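You operate a simulated robot arm through the tools that you are given. There is no shell and no other tool.

You are at the controls of a simulated robot arm. One attempt, no reset.

JOB
Put the blue and red leads in the bins of their colour.
Fine: shut the bins again; the third lead stays out.

The check looks at the end state, three seconds after you hand in, the way a careful person would. Anything else that was tipped, shoved, dropped, spilled or broken makes it a failure.

ROBOT AND FRAMES
A 7-joint arm with a two-finger parallel gripper, fixed in place. Base frame: the origin is on the floor under the middle of its stand, x ahead of it, y to its left, z up. Readings come in mm, degrees, newtons and seconds.
It reaches about 1479 mm from its shoulder. Its first joint turns from -166.0 to 166.0 degrees. Payload 4.4 kg.
The tool frame sits at the grasp point between the pads (the TCP): z along the fingers, y along the line on which they close. The tips reach 23 mm beyond it. The gripper opens to 94 mm. The fingers are 38 mm wide and 10 mm thick; the gripper's body (54 by 96 mm) begins 39 mm behind the TCP.
Orientation is told as [roll, pitch, yaw] about the base's x, y, z axes, in that order, counted from this pose: with the fingers straight down and closing along the base's y, the tool's x points along the base's -x, its y along +y and its z along -z.

CONTROLS
- The arm moves only by the tool nudge_tool. Its argument "commands" is one flat list of numbers, 7 for each row, row after row: the shift along the tool's x, y, z in mm, then the turn, a rotation vector about the tool's x, y, z in rad, then the opening, from 0 (shut) to 1 (fully open). In form: [tx, ty, tz, wx, wy, wz, gripper, tx, ty, tz, wx, wy, wz, gripper, ...]. A call has 1 to 20 rows; each row is the pose to reach, as a shift and turn from the pose commanded when the call began, along the tool's axes at that moment. Each row takes 0.2 s and may step no farther than 50 mm and 8.6 degrees from the row before; otherwise, or with a gripper value out of range, the whole call is refused. Where a pose cannot be reached the arm comes as near as it can. A force on the tool above 40 N (or 10 N above the force at the start of the call, whichever is more), or a blocked arm, ends the call early, and 0.2 s more pass. Each finger travels about 72 mm/s and halts on what it meets, pressing with about 42 N; the grip force reading is that of the motor and also rises with nothing between the fingers. The clock runs only during rows and for 0.2 s after the last one: add rows that repeat a pose to give the fingers time. It gives the time, the measured TCP pose, the force on the tool (base axes), the opening and the grip force at its end, in the units of the frame above (readings bear some noise), with the torque about the TCP (base axes, N m) and any sound that the robot's microphone picked up.
- Cameras (640 x 400 px; columns grow to the right, rows downward): "scene" is fixed at [48.7, -496.5, 1495.3]; the picture's right is [0.51, -0.86, 0.00], its down [-0.44, -0.26, -0.86] and it looks along [0.74, 0.44, -0.51] (base axes); focal length 374 px, centre (320, 200). "wrist" rides on the gripper at [86, 16, -74] in the tool frame; the picture's right is [-0.18, 0.98, 0.00], its down [-0.58, -0.11, -0.81] and it looks along [-0.79, -0.15, 0.59] (tool axes); focal length 243 px, centre (320, 200). There is no depth. A picture from a camera that has moved, and an enlarged one, comes with that camera's place and axes in the base frame and with its lens. The place of the scene camera against the robot may be out by one fixed shift of up to 25 mm in any direction.
- grab_frame(camera): a new picture of that camera. It takes no simulated time.
- inspect(camera, box): a new picture of the part [left, top, right, bottom] of that camera's present view, enlarged. It takes no simulated time.
- close_job(): hands the job in; it is judged then, once.

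Places have to be worked out from the pictures, the camera data and where the tool is seen. Open the gripper and draw the arm clear of the work before you hand the job in, unless the task says otherwise.

The tools are called after "Emit:" as a command line: name --argument value ..., lists and objects as JSON in quotes. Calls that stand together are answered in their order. nudge_tool: Moves the arm, as the interface text tells. Its arguments: {"type":"object","properties":{"commands":{"type":"array"}},"required":["commands"]} The other tools are called the same way: grab_frame (camera) takes a picture; inspect (camera, box) takes an enlarged picture of a part of a camera's view; close_job () hands the job in.

At the start:

```text
t: 0.0
position: [568.8, 202.3, 1055.0]
orientation: [0.1, -0.1, 0.0]
force: [0.0, -0.7, -0.1]
moment: [-0.01, -0.02, -0.03]
opening: 94.1
gripper_force: 0.0
```

scene: 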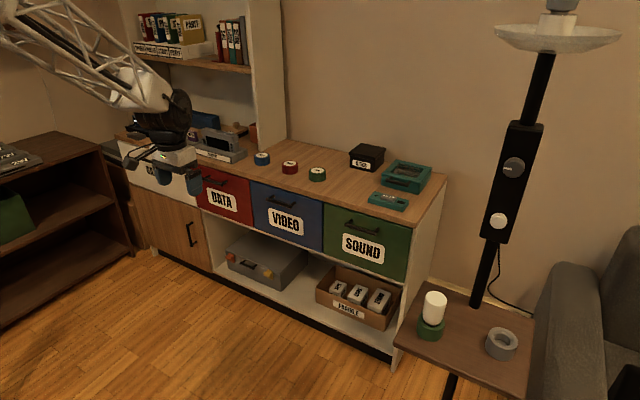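
wrist: 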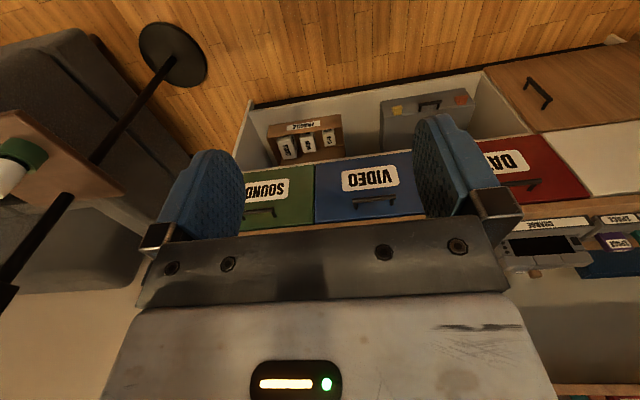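

I start by looking closer at the cabinet top and drawers in the scene picture, to find the leads and bins before moving anything.

Emit:
inspect --camera "scene" --box '[220, 130, 460, 280]'

Emit:
inspect --camera "scene" --box '[100, 90, 260, 190]'

Emit:
inspect --camera "scene" --box '[380, 270, 540, 370]'

Emit:
inspect --camera "wrist" --box '[220, 60, 640, 320]'

```text
2.67 times, centred on (340, 205) of scene
camera zoom: at [48.7, -496.5, 1495.3], right [0.51, -0.86, 0.0], down [-0.44, -0.26, -0.86], along [0.74, 0.44, -0.51], focal length 996 px, centre (267, 187)
```

zoom: 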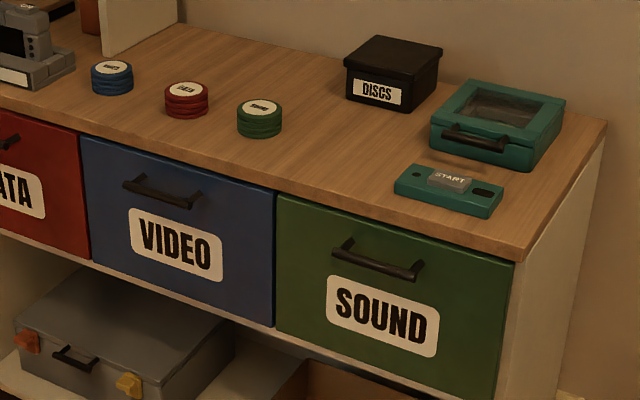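

```text
4.00 times, centred on (180, 140) of scene
camera zoom: at [48.7, -496.5, 1495.3], right [0.51, -0.86, 0.0], down [-0.44, -0.26, -0.86], along [0.74, 0.44, -0.51], focal length 1495 px, centre (880, 440)
```

zoom: 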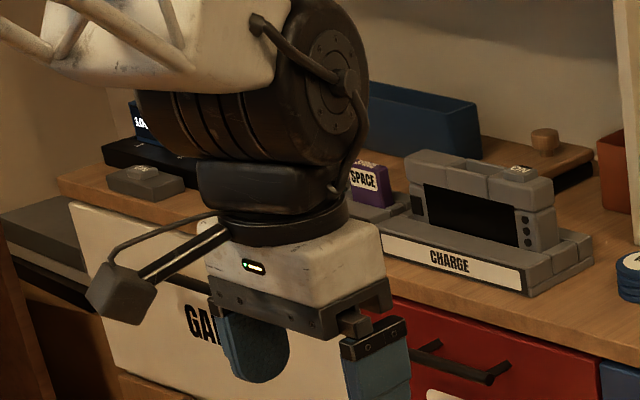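

```text
4.00 times, centred on (460, 320) of scene
camera zoom: at [48.7, -496.5, 1495.3], right [0.51, -0.86, 0.0], down [-0.44, -0.26, -0.86], along [0.74, 0.44, -0.51], focal length 1495 px, centre (-240, -280)
```

zoom: 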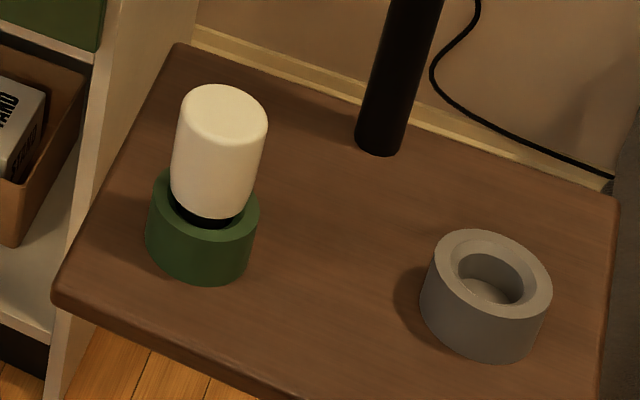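

```text
1.52 times, centred on (430, 190) of wrist
camera zoom: at [481.2, 219.5, 1127.9], right [0.18, 0.98, 0.0], down [0.58, -0.11, 0.81], along [0.79, -0.15, -0.59], focal length 370 px, centre (152, 215)
```

zoom: 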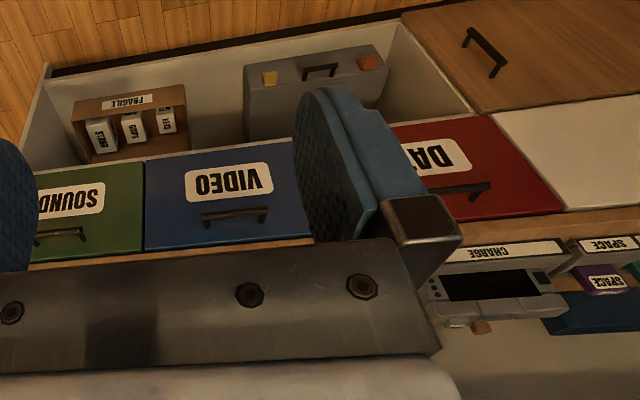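

The blue, red and green coils on the cabinet top look like the leads; the red DATA, blue VIDEO and green SOUND drawers look like the bins. I zoom in on the coils and handles for precise pixel positions.

Emit:
inspect --camera "scene" --box '[240, 140, 340, 200]'

Emit:
inspect --camera "scene" --box '[190, 150, 330, 260]'

Emit:
inspect --camera "scene" --box '[320, 140, 450, 290]'

```text
6.40 times, centred on (290, 170) of scene
camera zoom: at [48.7, -496.5, 1495.3], right [0.51, -0.86, 0.0], down [-0.44, -0.26, -0.86], along [0.74, 0.44, -0.51], focal length 2391 px, centre (512, 392)
```

zoom: 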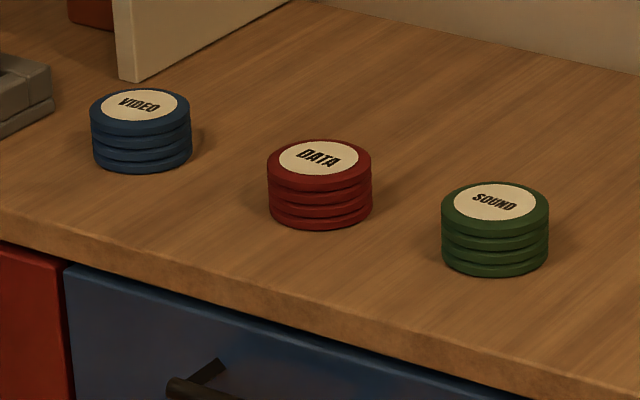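

```text
3.64 times, centred on (260, 205) of scene
camera zoom: at [48.7, -496.5, 1495.3], right [0.51, -0.86, 0.0], down [-0.44, -0.26, -0.86], along [0.74, 0.44, -0.51], focal length 1359 px, centre (538, 182)
```

zoom: 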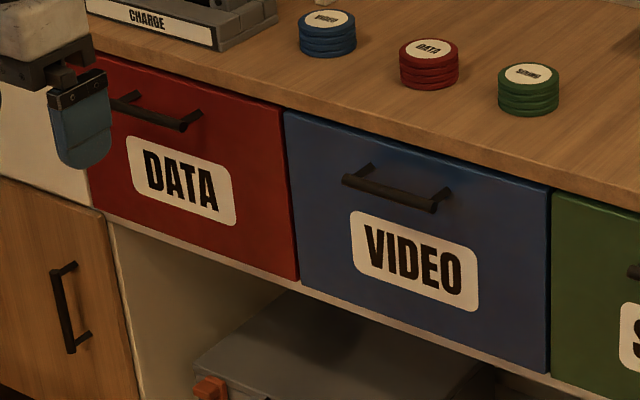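

```text
2.67 times, centred on (385, 215) of scene
camera zoom: at [48.7, -496.5, 1495.3], right [0.51, -0.86, 0.0], down [-0.44, -0.26, -0.86], along [0.74, 0.44, -0.51], focal length 996 px, centre (147, 160)
```

zoom: 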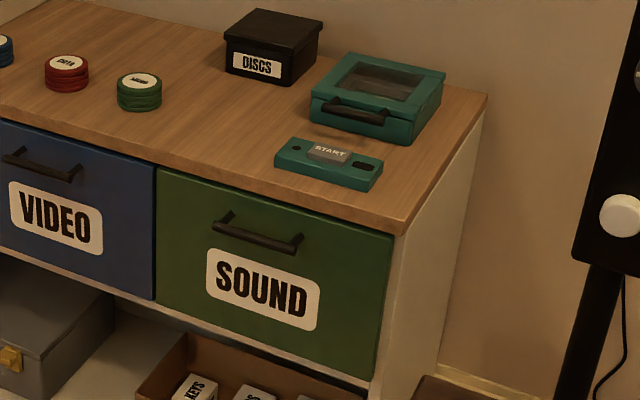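

Rough triangulation from both cameras: the VIDEO handle is near (1029, 265, 748), DATA handle near y≈606, and leads near x≈1140 at y≈434 (blue), 289 (red) and 164 (green). I move forward and up in free space to get a second wrist viewpoint and refine this.

Emit:
nudge_tool --commands '[-40, 15, -20, 0, 0, 0, 1, -80, 30, -40, 0, 0, 0, 1, -120, 45, -60, 0, 0, 0, 1, -160, 60, -80, 0, 0, 0, 1, -200, 75, -100, 0, 0, 0, 1, -200, 75, -100, 0, 0, 0, 1]'

Emit:
grab_frame --camera "wrist"

Emit:
grab_frame --camera "scene"

```text
t: 1.4
position: [770.3, 277.1, 1155.4]
orientation: [0.1, 0.0, 0.0]
force: [0.8, -0.4, -0.6]
moment: [0.01, 0.02, 0.03]
opening: 93.9
gripper_force: 0.2
```

```text
taken
camera wrist: at [682.8, 294.4, 1228.8], right [0.18, 0.98, 0.0], down [0.58, -0.11, 0.81], along [0.79, -0.15, -0.59], focal length 243 px, centre (320, 200)
```

wrist: 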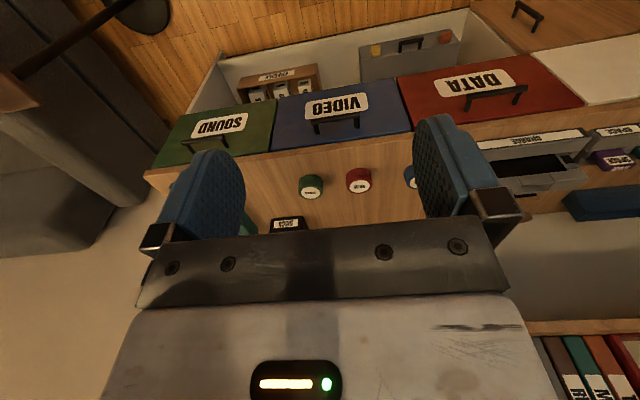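

```text
taken
```

scene: 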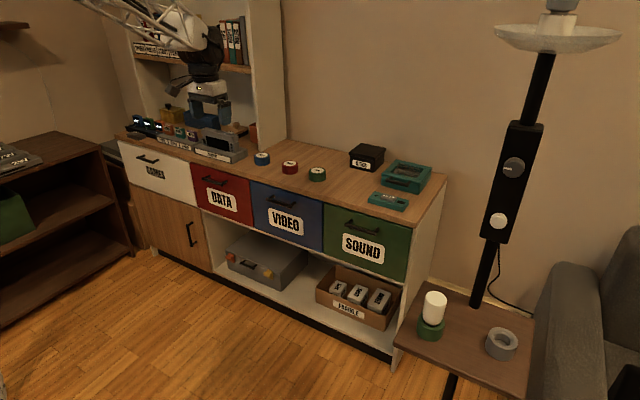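

The wrist now sees the drawers and the leads. I enlarge parts of the wrist view for exact pixel positions.

Emit:
inspect --camera "wrist" --box '[140, 60, 440, 250]'

Emit:
inspect --camera "wrist" --box '[390, 40, 640, 230]'

Emit:
inspect --camera "wrist" --box '[270, 80, 430, 200]'

```text
2.11 times, centred on (290, 155) of wrist
camera zoom: at [682.8, 294.4, 1228.8], right [0.18, 0.98, 0.0], down [0.58, -0.11, 0.81], along [0.79, -0.15, -0.59], focal length 511 px, centre (383, 295)
```

zoom: 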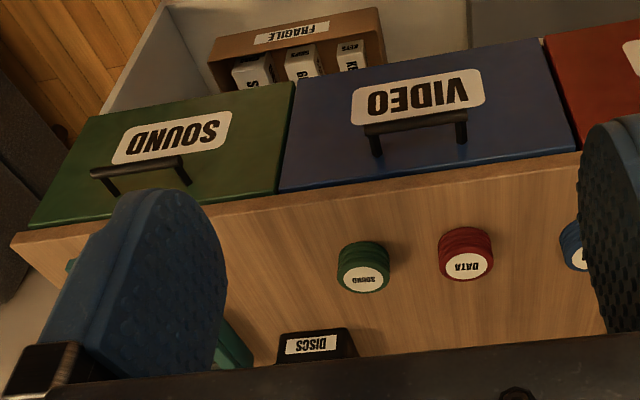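

```text
2.11 times, centred on (515, 135) of wrist
camera zoom: at [682.8, 294.4, 1228.8], right [0.18, 0.98, 0.0], down [0.58, -0.11, 0.81], along [0.79, -0.15, -0.59], focal length 511 px, centre (-90, 337)
```

zoom: 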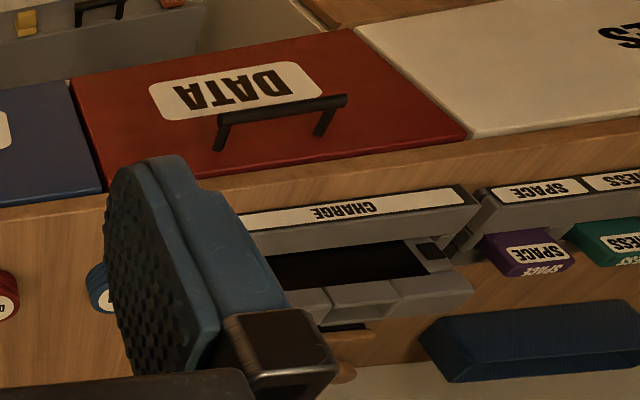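

```text
3.33 times, centred on (350, 140) of wrist
camera zoom: at [682.8, 294.4, 1228.8], right [0.18, 0.98, 0.0], down [0.58, -0.11, 0.81], along [0.79, -0.15, -0.59], focal length 809 px, centre (220, 400)
```

zoom: 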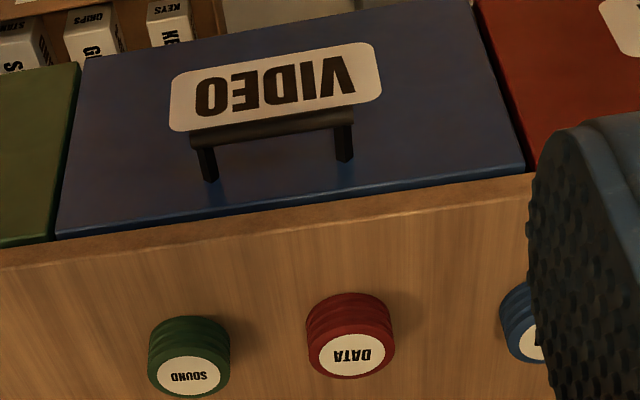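

Wrist stereo puts the VIDEO handle near (1021–1035, 267, 735–752) and lead tops near z≈845, x≈1160. I move closer in free space (well above everything) for a more exact second view.

Emit:
nudge_tool --commands '[-36, 10, 11, 0, 0, 0, 1, -72, 20, 22, 0, 0, 0, 1, -108, 30, 33, 0, 0, 0, 1, -144, 40, 44, 0, 0, 0, 1, -180, 50, 55, 0, 0, 0, 1, -180, 50, 55, 0, 0, 0, 1]'

Emit:
grab_frame --camera "wrist"

Emit:
inspect --camera "wrist" --box '[240, 60, 440, 220]'

Emit:
grab_frame --camera "scene"

```text
t: 2.8
position: [947.9, 330.4, 1098.5]
orientation: [0.0, 0.0, 0.0]
force: [0.8, 0.2, -0.6]
moment: [0.03, 0.01, -0.01]
opening: 93.8
gripper_force: 0.1
```

```text
taken
camera wrist: at [861.4, 347.0, 1172.8], right [0.18, 0.98, 0.0], down [0.58, -0.11, 0.81], along [0.79, -0.15, -0.59], focal length 243 px, centre (320, 200)
```

wrist: 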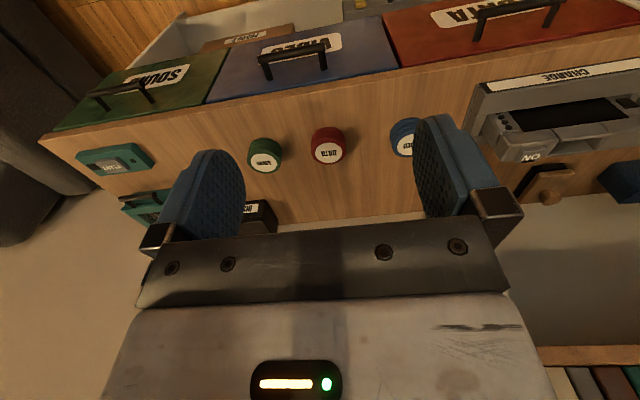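

```text
2.50 times, centred on (340, 140) of wrist
camera zoom: at [861.4, 347.0, 1172.8], right [0.18, 0.98, 0.0], down [0.58, -0.11, 0.81], along [0.79, -0.15, -0.59], focal length 606 px, centre (270, 350)
```

zoom: 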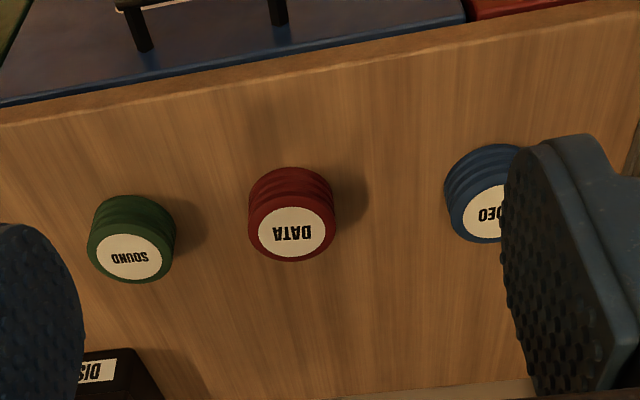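

```text
taken
```

scene: 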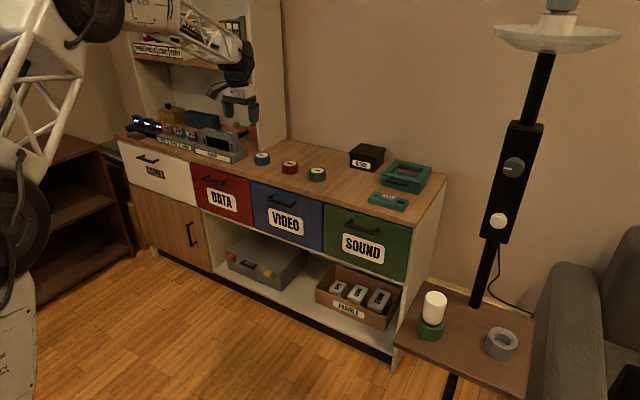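

Refined: lead tops are at z≈837, x≈1174 (blue y≈455, red y≈306, green y≈181), the cabinet front edge is x≈1073, and its top z≈798. To pull the VIDEO handle I turn the wrist by 90° so the fingers close across the bar, while backing off to (850, 267, 1000).

Emit:
nudge_tool --commands '[9, -6, 9, 0, 0, 0.1428, 1, 18, -12, 18, 0, 0, 0.2856, 1, 27, -17, 27, 0, 0, 0.4284, 1, 36, -23, 36, 0, 0, 0.5712, 1, 45, -29, 45, 0, 0, 0.714, 1, 54, -35, 54, 0, 0, 0.8568, 1, 63, -40, 63, 0, 0, 0.9996, 1, 72, -46, 72, 0, 0, 1.1424, 1, 81, -52, 81, 0, 0, 1.2852, 1, 90, -58, 90, 0, 0, 1.428, 1, 98, -63, 98, 0, 0, 1.5708, 1, 98, -63, 98, 0, 0, 1.5708, 1]'

Emit:
grab_frame --camera "scene"

Emit:
grab_frame --camera "wrist"

```text
t: 5.4
position: [851.2, 265.5, 1001.7]
orientation: [0.1, 0.0, -90.0]
force: [-0.7, 0.0, -0.6]
moment: [0.01, -0.04, -0.03]
opening: 93.8
gripper_force: 0.2
```

```text
taken
```

scene: 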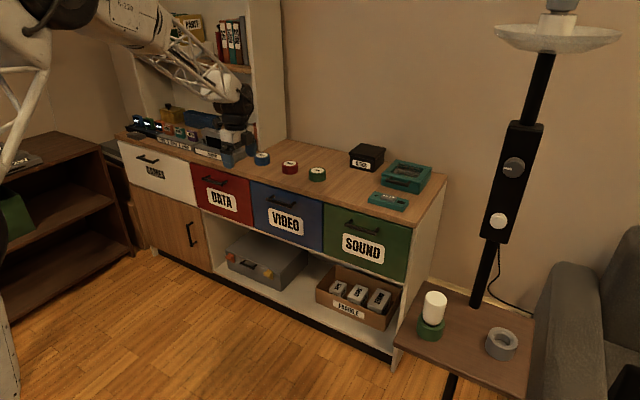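

```text
taken
camera wrist: at [866.9, 351.8, 1075.6], right [0.98, -0.19, 0.0], down [-0.11, -0.58, 0.81], along [-0.15, -0.79, -0.59], focal length 243 px, centre (320, 200)
```

wrist: 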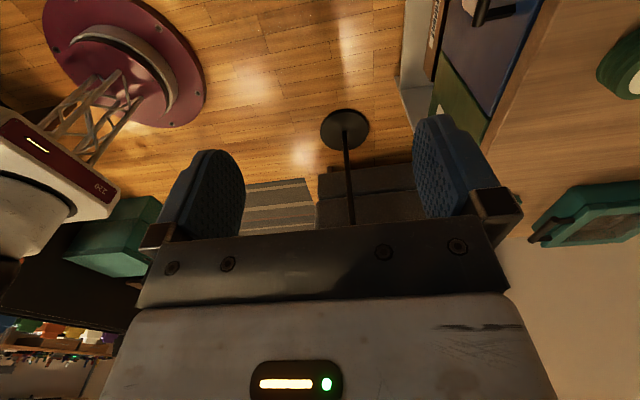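

The yaw is done with the scene clear. Now I tilt the fingers 70° forward while descending to about (900, 267, 790), in front of the VIDEO handle.

Emit:
nudge_tool --commands '[0, 5, 24, -0.1357, 0, 0, 1, 0, 11, 47, -0.2714, 0, 0, 1, 1, 16, 71, -0.4071, 0, 0, 1, 1, 22, 94, -0.5428, 0, 0, 1, 1, 27, 118, -0.6785, 0, 0, 1, 1, 33, 141, -0.8142, 0, 0, 1, 1, 38, 165, -0.9499, 0, 0, 1, 1, 44, 188, -1.0856, 0, 0, 1, 1, 49, 212, -1.2217, 0, 0, 1, 1, 49, 212, -1.2217, 0, 0, 1]'

Emit:
grab_frame --camera "scene"

Emit:
grab_frame --camera "wrist"

```text
t: 7.6
position: [902.4, 264.0, 856.5]
orientation: [52.7, -0.2, -89.6]
force: [-0.1, 0.8, -0.5]
moment: [0.04, 0.0, -0.02]
opening: 93.9
gripper_force: 0.1
out of reach, approached as far as the arm can: row 7, 8, 9, 10
```

```text
taken
```

scene: 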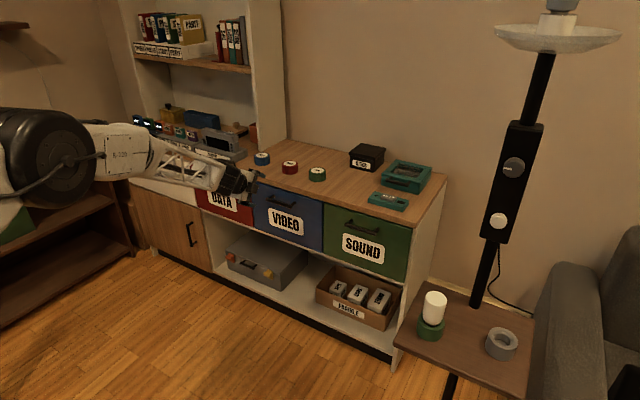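

```text
taken
camera wrist: at [851.5, 351.6, 913.0], right [0.6, -0.18, 0.78], down [-0.7, -0.58, 0.4], along [0.39, -0.79, -0.47], focal length 243 px, centre (320, 200)
```

wrist: 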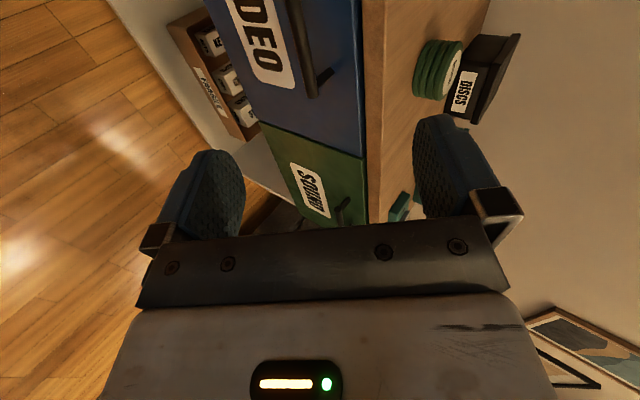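

The arm could not tilt that far here (it stopped at about 53° tilt, z≈856), so I'll use a shallower tilt of about 35°, which still clears the cabinet edge. I first tilt back with no shift, to learn which pose the controller counts from.

Emit:
nudge_tool --commands '[0, 0, 0, 0.12, 0, 0, 1, 0, 0, 0, 0.24, 0, 0, 1, 0, 0, 0, 0.36, 0, 0, 1, 0, 0, 0, 0.36, 0, 0, 1]'

Emit:
grab_frame --camera "wrist"

```text
t: 8.6
position: [901.1, 264.3, 857.6]
orientation: [32.0, -0.1, -89.6]
force: [0.2, -0.3, -0.5]
moment: [0.0, 0.0, -0.01]
opening: 94.2
gripper_force: 0.1
```

```text
taken
camera wrist: at [875.7, 351.6, 929.1], right [0.83, -0.18, 0.52], down [-0.52, -0.58, 0.63], along [0.19, -0.79, -0.58], focal length 243 px, centre (320, 200)
```

wrist: 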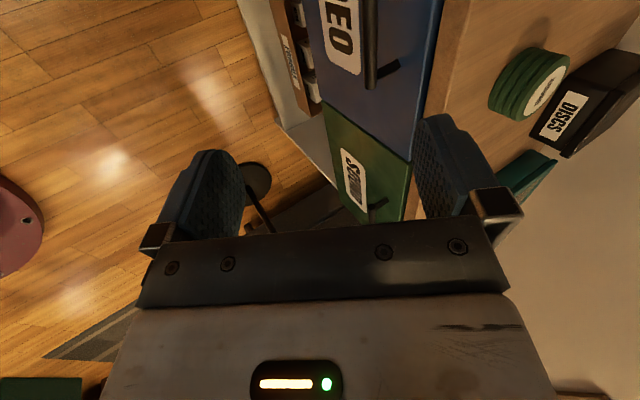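

The controller counts from the pose actually reached; the tool is now tilted 32° at (901, 264, 858). I enlarge the wrist view of the handle, which is seen almost end-on, to measure its stand-off from the drawer face.

Emit:
inspect --camera "wrist" --box '[300, 0, 480, 120]'

Emit:
inspect --camera "scene" --box '[190, 140, 330, 230]'

```text
3.33 times, centred on (390, 60) of wrist
camera zoom: at [875.7, 351.6, 929.1], right [0.83, -0.18, 0.52], down [-0.52, -0.58, 0.63], along [0.19, -0.79, -0.58], focal length 809 px, centre (87, 667)
```

zoom: 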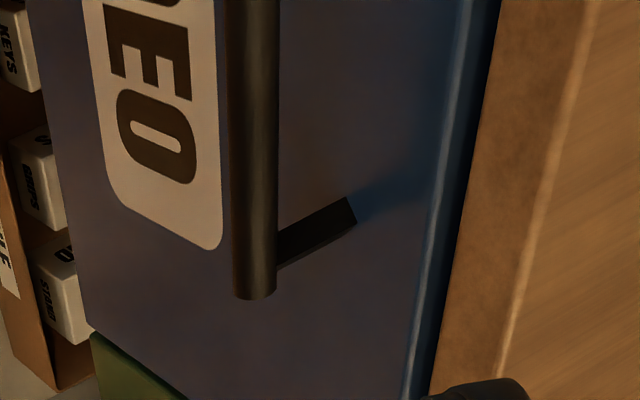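

```text
4.44 times, centred on (260, 185) of scene
camera zoom: at [48.7, -496.5, 1495.3], right [0.51, -0.86, 0.0], down [-0.44, -0.26, -0.86], along [0.74, 0.44, -0.51], focal length 1661 px, centre (587, 267)
```

zoom: 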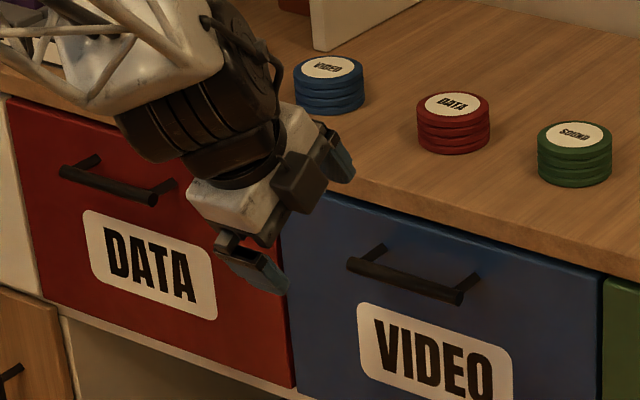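

The bar measures about 14 mm thick at (1028, 266, 737), with the drawer face at x≈1069. I set the tilt to 40°, narrow the gripper to about 36 mm, and go to a stand-off about 90 mm back along the approach line.

Emit:
nudge_tool --commands '[0.6, 10, 24, -0.047, -0.0012, 0.002, 0.6, 1.2, 20, 48, -0.094, -0.0025, 0.004, 0.5, 1.7, 30, 72.5, -0.14, -0.0037, 0.0059, 0.38, 1.7, 30, 72.5, -0.14, -0.0037, 0.0059, 0.38, 1.7, 30, 72.5, -0.14, -0.0037, 0.0059, 0.38]'

Emit:
grab_frame --camera "wrist"

Emit:
inspect --camera "scene" --box '[190, 140, 330, 230]'

```text
t: 9.8
position: [967.9, 264.9, 813.6]
orientation: [40.2, -0.2, -90.1]
force: [-0.1, -0.5, -0.9]
moment: [0.01, -0.01, 0.02]
opening: 35.5
gripper_force: 0.1
```

```text
taken
camera wrist: at [930.7, 352.6, 879.7], right [0.75, -0.18, 0.63], down [-0.6, -0.58, 0.55], along [0.27, -0.79, -0.55], focal length 243 px, centre (320, 200)
```

wrist: 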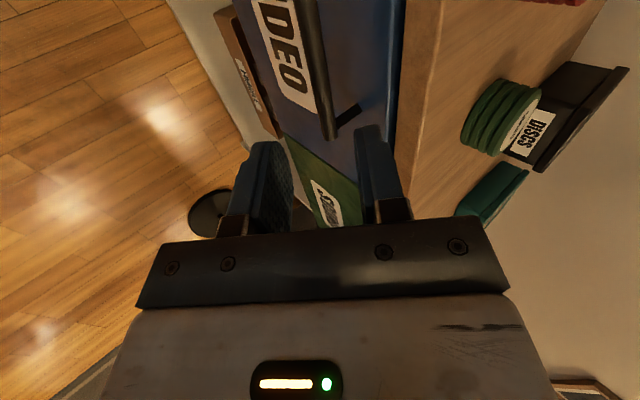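

```text
4.44 times, centred on (260, 185) of scene
camera zoom: at [48.7, -496.5, 1495.3], right [0.51, -0.86, 0.0], down [-0.44, -0.26, -0.86], along [0.74, 0.44, -0.51], focal length 1661 px, centre (587, 267)
```

zoom: 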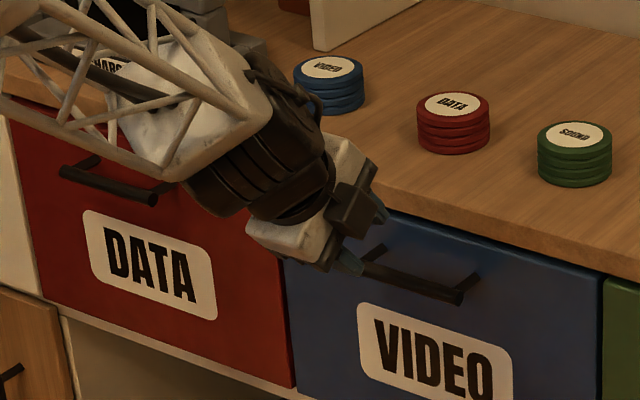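

I'm at the stand-off with 36 mm opening. I enlarge the wrist view to check that the bar lies between the two finger planes.

Emit:
inspect --camera "wrist" --box '[230, 60, 430, 240]'

```text
2.22 times, centred on (330, 150) of wrist
camera zoom: at [930.7, 352.6, 879.7], right [0.75, -0.18, 0.63], down [-0.6, -0.58, 0.55], along [0.27, -0.79, -0.55], focal length 539 px, centre (298, 311)
```

zoom: 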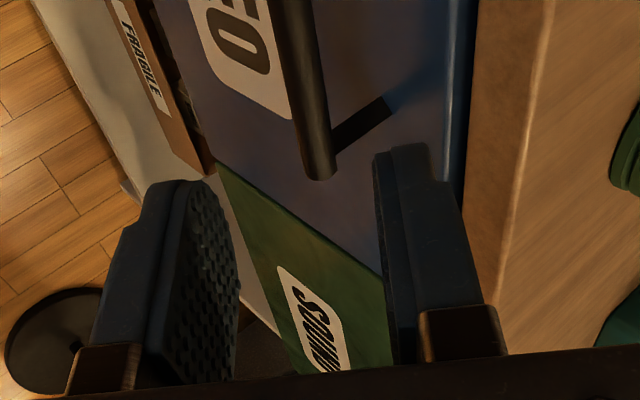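

From this view the bar sits about 99 mm ahead of the TCP and 2 mm off centre, agreeing with my estimate. I advance 91 mm along the fingers with a 1.5 mm correction, keeping the gripper at 36 mm.

Emit:
nudge_tool --commands '[0, -0.5, 23, 0, 0, 0, 0.38, 0, -1, 46, 0, 0, 0, 0.38, 0, -1.5, 64, 0, 0, 0, 0.38, 0, -1.5, 78, 0, 0, 0, 0.38, 0, -1.5, 91, 0, 0, 0, 0.38, 0, -1.5, 91, 0, 0, 0, 0.38]'

Emit:
inspect --camera "wrist" --box '[230, 60, 430, 240]'

Emit:
inspect --camera "scene" --box '[190, 140, 330, 230]'

```text
t: 11.2
position: [1024.5, 265.2, 743.1]
orientation: [39.9, -0.2, -90.0]
force: [0.5, 0.7, -0.2]
moment: [0.01, -0.01, -0.03]
opening: 35.8
gripper_force: 0.2
```

```text
2.22 times, centred on (330, 150) of wrist
camera zoom: at [988.1, 352.7, 809.5], right [0.75, -0.18, 0.63], down [-0.6, -0.58, 0.55], along [0.27, -0.79, -0.55], focal length 539 px, centre (298, 311)
```

zoom: 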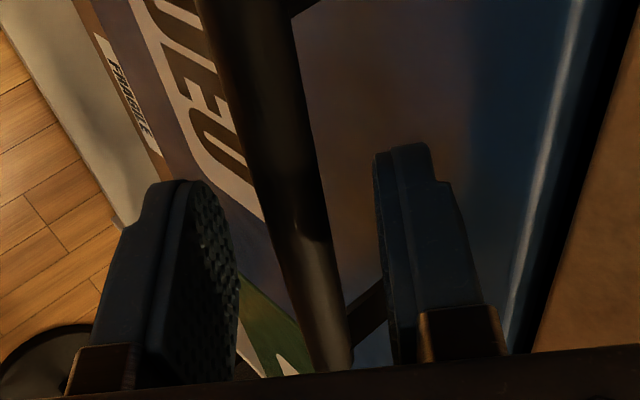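

```text
4.44 times, centred on (260, 185) of scene
camera zoom: at [48.7, -496.5, 1495.3], right [0.51, -0.86, 0.0], down [-0.44, -0.26, -0.86], along [0.74, 0.44, -0.51], focal length 1661 px, centre (587, 267)
```

zoom: 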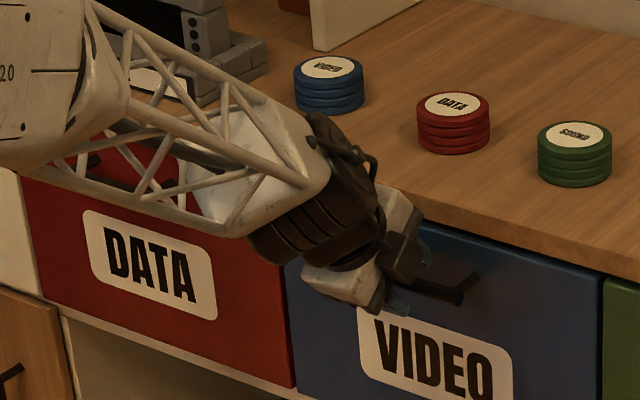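

The bar now lies between the fingers with no contact force. I close the gripper on it.

Emit:
nudge_tool --commands '[0, 0, 0, 0, 0, 0, 0.25, 0, 0, 0, 0, 0, 0, 0.12, 0, 0, 0, 0, 0, 0, 0, 0, 0, 0, 0, 0, 0, 0, 0, 0, 0, 0, 0, 0, 0]'

Emit:
inspect --camera "wrist" --box '[230, 60, 430, 240]'

```text
t: 12.4
position: [1024.5, 266.1, 744.3]
orientation: [40.1, -0.3, -90.0]
force: [1.6, -0.7, 2.4]
moment: [0.32, -0.02, -0.36]
opening: 13.6
gripper_force: 44.3
```

```text
2.22 times, centred on (330, 150) of wrist
camera zoom: at [988.0, 352.7, 809.8], right [0.75, -0.18, 0.63], down [-0.6, -0.58, 0.55], along [0.27, -0.79, -0.55], focal length 539 px, centre (298, 311)
```

zoom: 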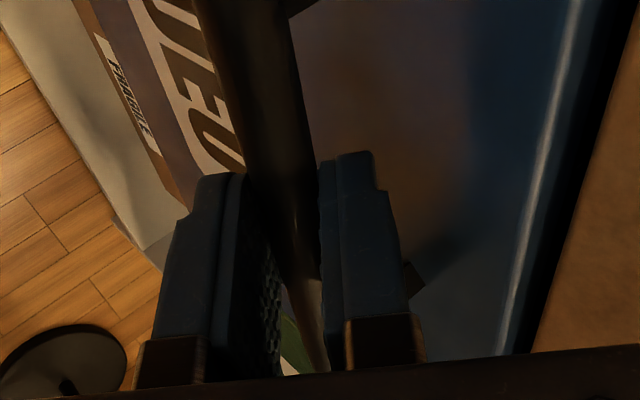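

The bar is firmly gripped (13.6 mm opening, 44 N). I pull straight back along −x by 60 mm in small steps to see how the drawer behaves.

Emit:
nudge_tool --commands '[0, -7.65, -6.44, 0, 0, 0, 0, 0, -15.3, -12.9, 0, 0, 0, 0, 0, -26.8, -22.5, 0, 0, 0, 0, 0, -38.25, -32.2, 0, 0, 0, 0, 0, -45.9, -38.6, 0, 0, 0, 0, 0, -45.9, -38.6, 0, 0, 0, 0]'

Emit:
grab_frame --camera "scene"

```text
t: 13.8
position: [962.7, 266.1, 744.1]
orientation: [40.1, -0.1, -90.0]
force: [0.5, -0.8, 5.1]
moment: [0.56, -0.09, -0.12]
opening: 13.8
gripper_force: 44.9
```

```text
taken
```

scene: 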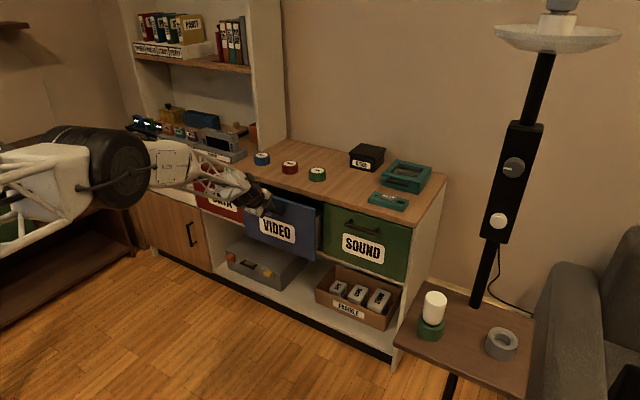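

The VIDEO drawer slides out smoothly with almost no force. I keep pulling, another 110 mm.

Emit:
nudge_tool --commands '[0, -15.3, -12.9, 0, 0, 0, 0, 0, -30.6, -25.8, 0, 0, 0, 0, 0, -45.9, -38.6, 0, 0, 0, 0, 0, -61.2, -51.5, 0, 0, 0, 0, 0, -76.5, -64.4, 0, 0, 0, 0, 0, -84.2, -70.8, 0, 0, 0, 0, 0, -84.2, -70.8, 0, 0, 0, 0]'

Emit:
grab_frame --camera "scene"

```text
t: 15.4
position: [854.6, 266.8, 743.3]
orientation: [40.2, -0.3, -90.1]
force: [1.1, -30.6, 15.0]
moment: [-0.13, -0.12, -0.64]
opening: 13.7
gripper_force: 44.9
```

```text
taken
```

scene: 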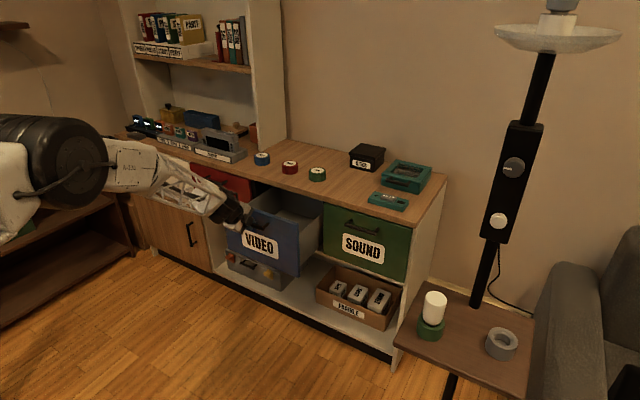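

The drawer is out 170 mm, but the tool now feels a 30 N sideways load in −y, probably the slide resisting a tiny lateral drift. I relax it with a small −y correction before pulling further.

Emit:
nudge_tool --commands '[-0.4, 0, 0, 0, 0, 0, 0, -0.8, 0, 0, 0, 0, 0, 0, -0.8, 0, 0, 0, 0, 0, 0]'

Emit:
inspect --camera "scene" --box '[200, 140, 360, 290]'

```text
t: 16.2
position: [853.4, 265.7, 744.6]
orientation: [40.1, -0.2, -90.0]
force: [0.2, -15.6, 17.3]
moment: [-0.23, -0.13, -0.87]
opening: 14.0
gripper_force: 44.8
```

```text
2.67 times, centred on (280, 215) of scene
camera zoom: at [48.7, -496.5, 1495.3], right [0.51, -0.86, 0.0], down [-0.44, -0.26, -0.86], along [0.74, 0.44, -0.51], focal length 996 px, centre (427, 160)
```

zoom: 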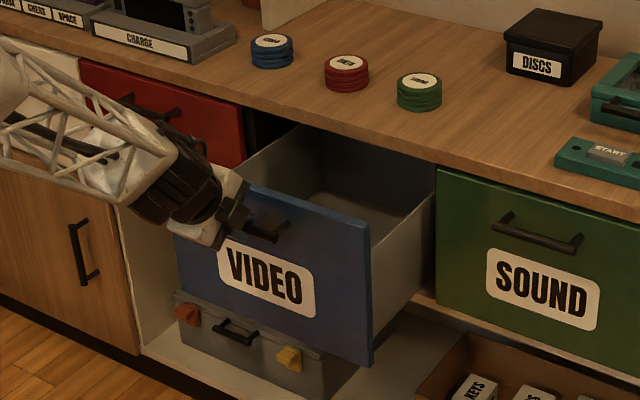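

The correction halves the load (about 19 N/mm), so the slide direction is turned by a fraction of a degree. I pull another 60 mm, adding the matching −y drift and a small lift.

Emit:
nudge_tool --commands '[-0.8, 0.5, -0.6, 0, 0, 0, 0, -1.0, -11, -10.3, 0, 0, 0, 0, -1.2, -22.5, -19.9, 0, 0, 0, 0, -1.4, -34, -29.6, 0, 0, 0, 0, -1.6, -45.4, -39.2, 0, 0, 0, 0, -1.6, -45.4, -39.2, 0, 0, 0, 0]'

Emit:
inspect --camera "scene" --box '[180, 140, 360, 290]'

```text
t: 17.6
position: [792.5, 263.3, 742.5]
orientation: [40.0, -0.2, -90.0]
force: [-1.4, 31.6, -7.0]
moment: [0.97, 0.06, -0.01]
opening: 13.7
gripper_force: 44.6
```

```text
2.67 times, centred on (270, 215) of scene
camera zoom: at [48.7, -496.5, 1495.3], right [0.51, -0.86, 0.0], down [-0.44, -0.26, -0.86], along [0.74, 0.44, -0.51], focal length 996 px, centre (453, 160)
```

zoom: 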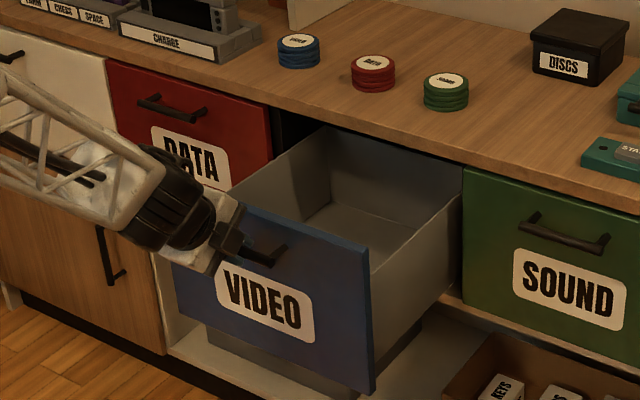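

The sideways load flipped sign, so it is only slack; I take half of it back. The drawer is out about 232 mm, enough to lower a lead in, so I open the fingers to 36 mm and back out along the fingers.

Emit:
nudge_tool --commands '[0.8, 0, 0, 0, 0, 0, 0, 1.5, 0, 0, 0, 0, 0, 0, 1.5, 0, 0, 0, 0, 0, 0.38, 1.5, 0, 0, 0, 0, 0, 0.38, 1.5, 0, 0, 0, 0, 0, 0.38, 1.5, 0, 0, 0, 0, 0, 0.38]'

Emit:
inspect --camera "wrist" --box '[180, 0, 500, 240]'

```text
t: 19.0
position: [793.0, 264.2, 743.0]
orientation: [40.3, -0.1, -90.1]
force: [0.5, 0.4, 0.2]
moment: [0.01, 0.0, 0.0]
opening: 35.6
gripper_force: 0.0
```

```text
1.67 times, centred on (340, 120) of wrist
camera zoom: at [757.5, 351.6, 810.3], right [0.75, -0.18, 0.63], down [-0.6, -0.58, 0.55], along [0.27, -0.79, -0.55], focal length 404 px, centre (287, 333)
```

zoom: 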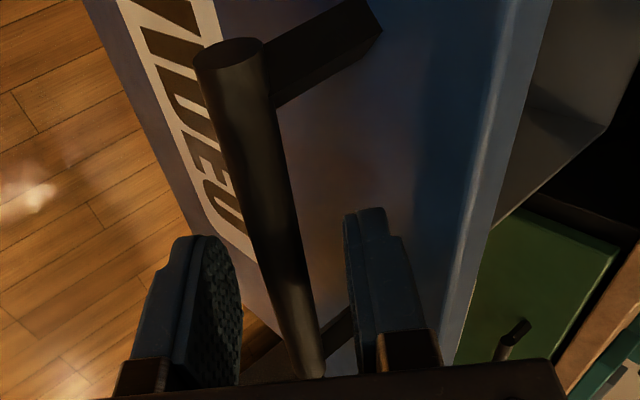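

The fingers are free of the bar with zero force. I back out 80 mm along the fingers and then rise 180 mm straight up.

Emit:
nudge_tool --commands '[0, 0, -25, 0, 0, 0, 0.38, 0, 0, -52, 0, 0, 0, 0.38, 0, 0, -80, 0, 0, 0, 0.38, 0, 29.1, -114.3, 0, 0, 0, 0.6, 0, 58.2, -148.6, 0, 0, 0, 0.8, 0, 87.3, -182.9, 0, 0, 0, 1, 0, 116.4, -217.2, 0, 0, 0, 1]'

Emit:
grab_frame --camera "scene"

```text
t: 20.6
position: [742.7, 264.5, 983.3]
orientation: [40.0, -0.2, -90.0]
force: [0.1, -0.7, -0.5]
moment: [0.01, -0.02, 0.01]
opening: 93.9
gripper_force: 0.1
```

```text
taken
```

scene: 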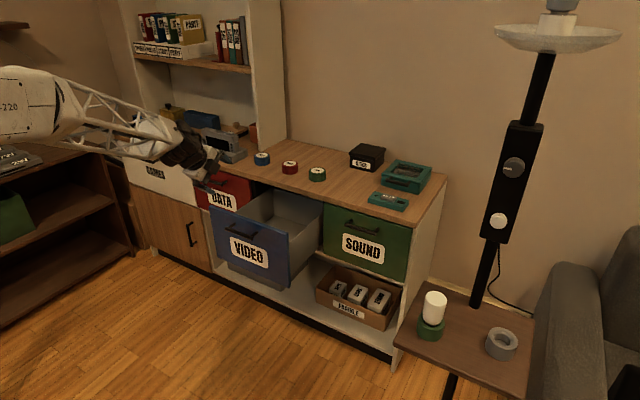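

The VIDEO drawer stays open. I straighten the tool to vertical while rising, then turn the yaw back to 0 in the next call.

Emit:
nudge_tool --commands '[0, 9, -10.7, 0.14, 0, 0, 1, 0, 18, -21.4, 0.28, 0, 0, 1, 0, 27, -32.1, 0.42, 0, 0, 1, 0, 36, -42.8, 0.56, 0, 0, 1, 0, 45, -53.5, 0.698, 0, 0, 1, 0, 45, -53.5, 0.698, 0, 0, 1]'

```text
t: 22.0
position: [742.4, 265.5, 1055.6]
orientation: [0.0, -0.2, -90.0]
force: [0.5, 0.1, 0.6]
moment: [-0.01, -0.04, 0.02]
opening: 93.8
gripper_force: 0.2
```

Tool is vertical. Now I turn the yaw back to 0 while moving to about (1040, 455, 1030), in front of and above the blue lead.

Emit:
nudge_tool --commands '[17.3, 27.1, 2.3, 0, 0, -0.1428, 1, 34.5, 54.2, 4.5, 0, 0, -0.2856, 1, 51.8, 81.3, 6.8, 0, 0, -0.4284, 1, 69.1, 108.4, 9.1, 0, 0, -0.5712, 1, 86.4, 135.5, 11.4, 0, 0, -0.714, 1, 103.6, 162.5, 13.6, 0, 0, -0.8568, 1, 120.9, 189.6, 15.9, 0, 0, -0.9996, 1, 138.2, 216.7, 18.2, 0, 0, -1.1424, 1, 155.5, 243.8, 20.5, 0, 0, -1.2852, 1, 172.7, 270.9, 22.7, 0, 0, -1.428, 1, 190, 298, 25, 0, 0, -1.5708, 1, 190, 298, 25, 0, 0, -1.5708, 1]'

Emit:
grab_frame --camera "wrist"

Emit:
grab_frame --camera "scene"

```text
t: 24.6
position: [1040.1, 456.0, 1030.6]
orientation: [-0.1, -0.1, 0.1]
force: [0.3, 0.1, -0.9]
moment: [0.0, 0.02, 0.01]
opening: 93.9
gripper_force: 0.1
```

```text
taken
camera wrist: at [952.8, 472.7, 1103.6], right [0.18, 0.98, 0.0], down [0.58, -0.11, 0.81], along [0.79, -0.15, -0.59], focal length 243 px, centre (320, 200)
```

wrist: 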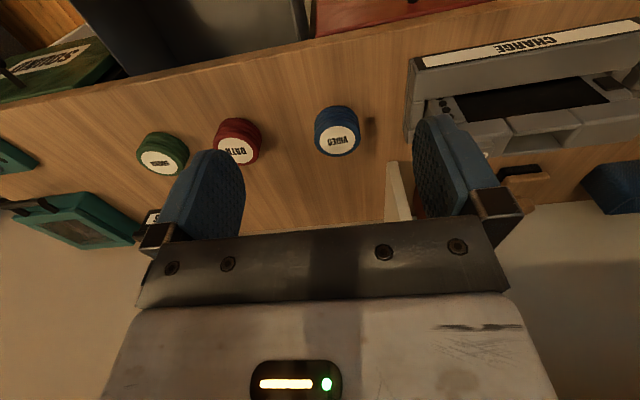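

```text
taken
```

scene: 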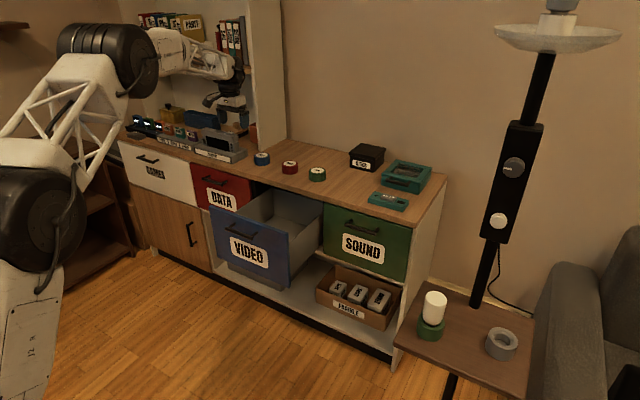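

The blue lead is well visible. I enlarge to locate it, the CHARGE box and the white hutch panel behind it.

Emit:
inspect --camera "wrist" --box '[280, 60, 520, 240]'

Emit:
inspect --camera "scene" --box '[180, 40, 320, 200]'

```text
2.22 times, centred on (400, 150) of wrist
camera zoom: at [952.8, 472.7, 1103.6], right [0.18, 0.98, 0.0], down [0.58, -0.11, 0.81], along [0.79, -0.15, -0.59], focal length 539 px, centre (142, 311)
```

zoom: 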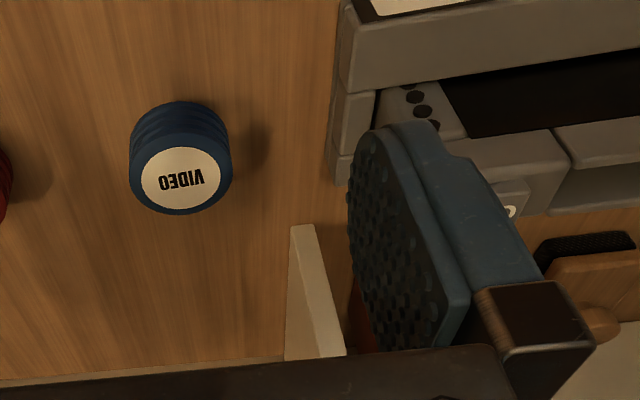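

```text
2.50 times, centred on (250, 120) of scene
camera zoom: at [48.7, -496.5, 1495.3], right [0.51, -0.86, 0.0], down [-0.44, -0.26, -0.86], along [0.74, 0.44, -0.51], focal length 934 px, centre (495, 400)
```

zoom: 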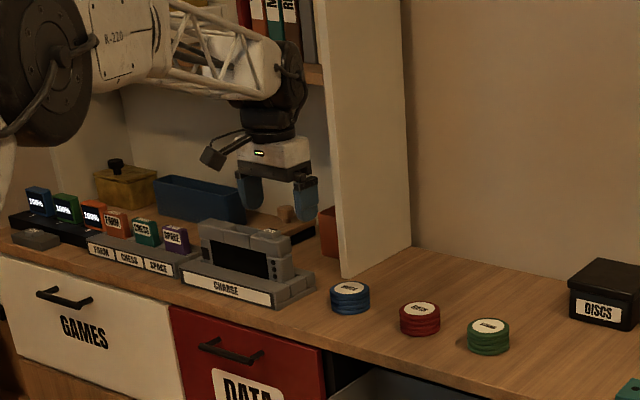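

The blue lead is at about (1176, 455), with the CHARGE box edge at y≥547 and the hutch panel at x≥1276, so both fingers fit. I move above the lead, to z=935, and re-measure.

Emit:
nudge_tool --commands '[-34, -0.1, 24, 0, 0, 0, 1, -68, -0.2, 48, 0, 0, 0, 1, -102, -0.4, 72, 0, 0, 0, 1, -136, -0.5, 95, 0, 0, 0, 1, -136, -0.5, 95, 0, 0, 0, 1]'

Emit:
grab_frame --camera "wrist"

Emit:
inspect --camera "scene" --box '[180, 60, 320, 200]'

```text
t: 25.8
position: [1175.6, 454.2, 935.8]
orientation: [-0.3, 0.1, 0.0]
force: [-0.2, -0.7, 0.6]
moment: [-0.01, 0.0, -0.01]
opening: 94.0
gripper_force: 0.0
```

```text
taken
camera wrist: at [1088.4, 471.4, 1009.8], right [0.18, 0.98, 0.0], down [0.58, -0.11, 0.81], along [0.79, -0.15, -0.59], focal length 243 px, centre (320, 200)
```

wrist: 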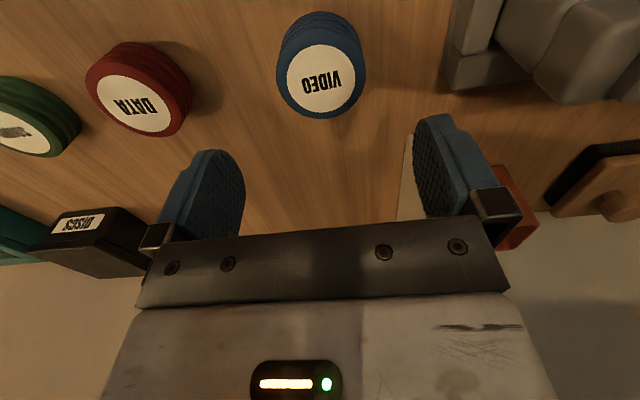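

```text
2.86 times, centred on (250, 130) of scene
camera zoom: at [48.7, -496.5, 1495.3], right [0.51, -0.86, 0.0], down [-0.44, -0.26, -0.86], along [0.74, 0.44, -0.51], focal length 1068 px, centre (520, 400)
```

zoom: 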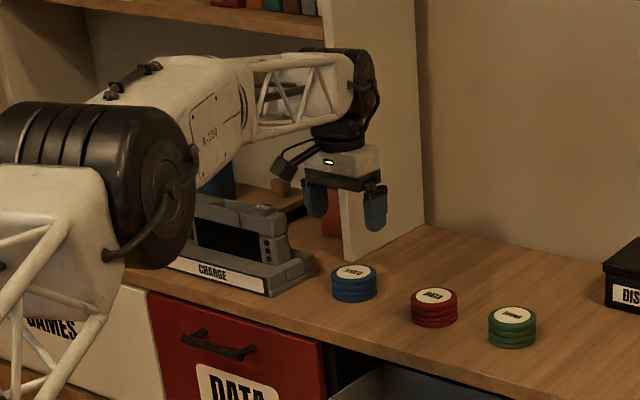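

Triangulating again: the blue lead's top is at z≈831, its centre at (1181, 455), diameter ≈65, height ≈33, and the cabinet top is z≈798. I descend to z≈848 with the fingers straddling it, then check.

Emit:
nudge_tool --commands '[-2, 0.3, 30, 0, 0, 0, 1, -4, 0.6, 60, 0, 0, 0, 1, -5.5, 0.8, 88, 0, 0, 0, 1, -5.5, 0.8, 88, 0, 0, 0, 1]'

Emit:
grab_frame --camera "wrist"

Emit:
inspect --camera "scene" --box '[210, 100, 330, 200]'

```text
t: 26.8
position: [1179.8, 455.1, 846.3]
orientation: [-0.2, -0.2, 0.0]
force: [-0.1, -0.2, -1.3]
moment: [0.04, 0.04, -0.02]
opening: 94.0
gripper_force: 0.0
```

```text
taken
camera wrist: at [1094.3, 471.0, 920.7], right [0.18, 0.98, 0.0], down [0.58, -0.11, 0.81], along [0.79, -0.15, -0.59], focal length 243 px, centre (320, 200)
```

wrist: 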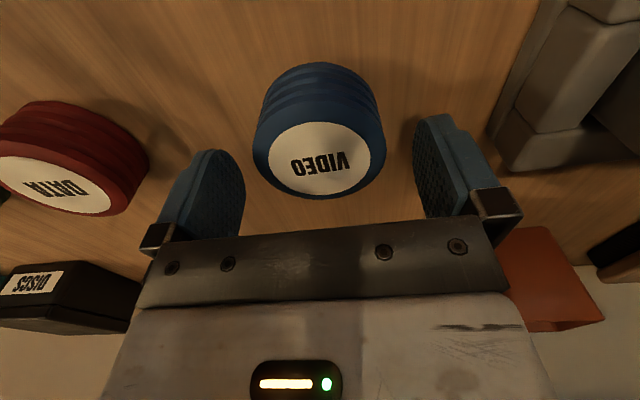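

```text
4.00 times, centred on (270, 150) of scene
camera zoom: at [48.7, -496.5, 1495.3], right [0.51, -0.86, 0.0], down [-0.44, -0.26, -0.86], along [0.74, 0.44, -0.51], focal length 1495 px, centre (520, 400)
```

zoom: 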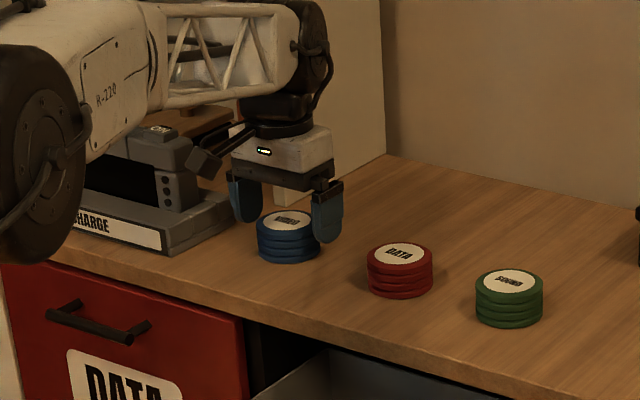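

The lead is centred between the fingers at (1182, 455). I descend to z≈828 (fingertips about 7 mm above the table) and close.

Emit:
nudge_tool --commands '[-1, 0, 9, 0, 0, 0, 1, -1.5, 0, 18, 0, 0, 0, 1, -1.5, 0, 18, 0, 0, 0, 0.85, -1.5, 0, 18, 0, 0, 0, 0.72, -1.5, 0, 18, 0, 0, 0, 0.6, -1.5, 0, 18, 0, 0, 0, 0.55, -1.5, 0, 18, 0, 0, 0, 0.5]'

Emit:
grab_frame --camera "wrist"

```text
t: 28.4
position: [1183.0, 454.4, 829.1]
orientation: [-0.2, -0.1, 0.1]
force: [0.5, 0.3, 0.2]
moment: [0.04, -0.04, -0.05]
opening: 64.9
gripper_force: 42.4
```

```text
taken
camera wrist: at [1095.8, 471.8, 902.3], right [0.18, 0.98, 0.0], down [0.58, -0.11, 0.81], along [0.79, -0.15, -0.59], focal length 243 px, centre (320, 200)
```

wrist: 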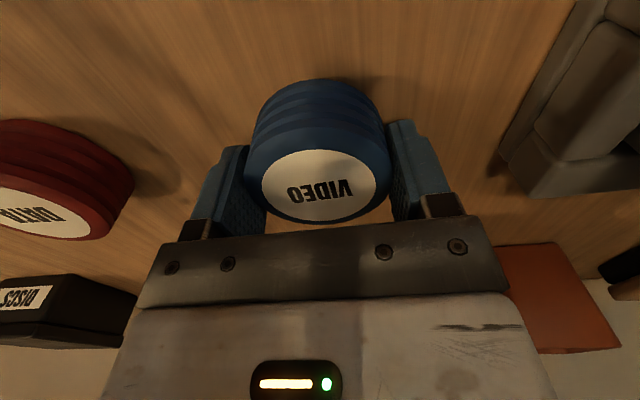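

The blue lead is gripped (64.9 mm, 42 N). I lift it 110 mm straight up and check that it stays held.

Emit:
nudge_tool --commands '[0, 0, -15, 0, 0, 0, 0.5, 0, 0, -40, 0, 0, 0, 0.5, 0, 0, -75, 0, 0, 0, 0.5, 0, 0, -110, 0, 0, 0, 0.5, 0, 0, -110, 0, 0, 0, 0.5]'

Emit:
inspect --camera "scene" --box '[200, 80, 360, 240]'

```text
t: 29.6
position: [1184.9, 455.8, 939.4]
orientation: [-0.1, -0.1, 0.0]
force: [0.7, 1.0, -1.2]
moment: [0.0, -0.01, 0.01]
opening: 64.7
gripper_force: 42.2
```

```text
2.50 times, centred on (280, 160) of scene
camera zoom: at [48.7, -496.5, 1495.3], right [0.51, -0.86, 0.0], down [-0.44, -0.26, -0.86], along [0.74, 0.44, -0.51], focal length 934 px, centre (420, 300)
```

zoom: 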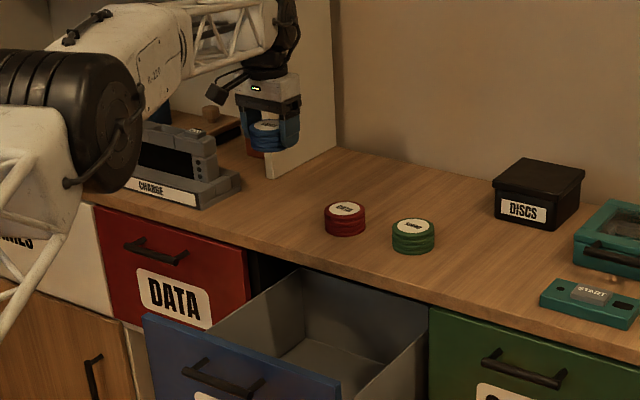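

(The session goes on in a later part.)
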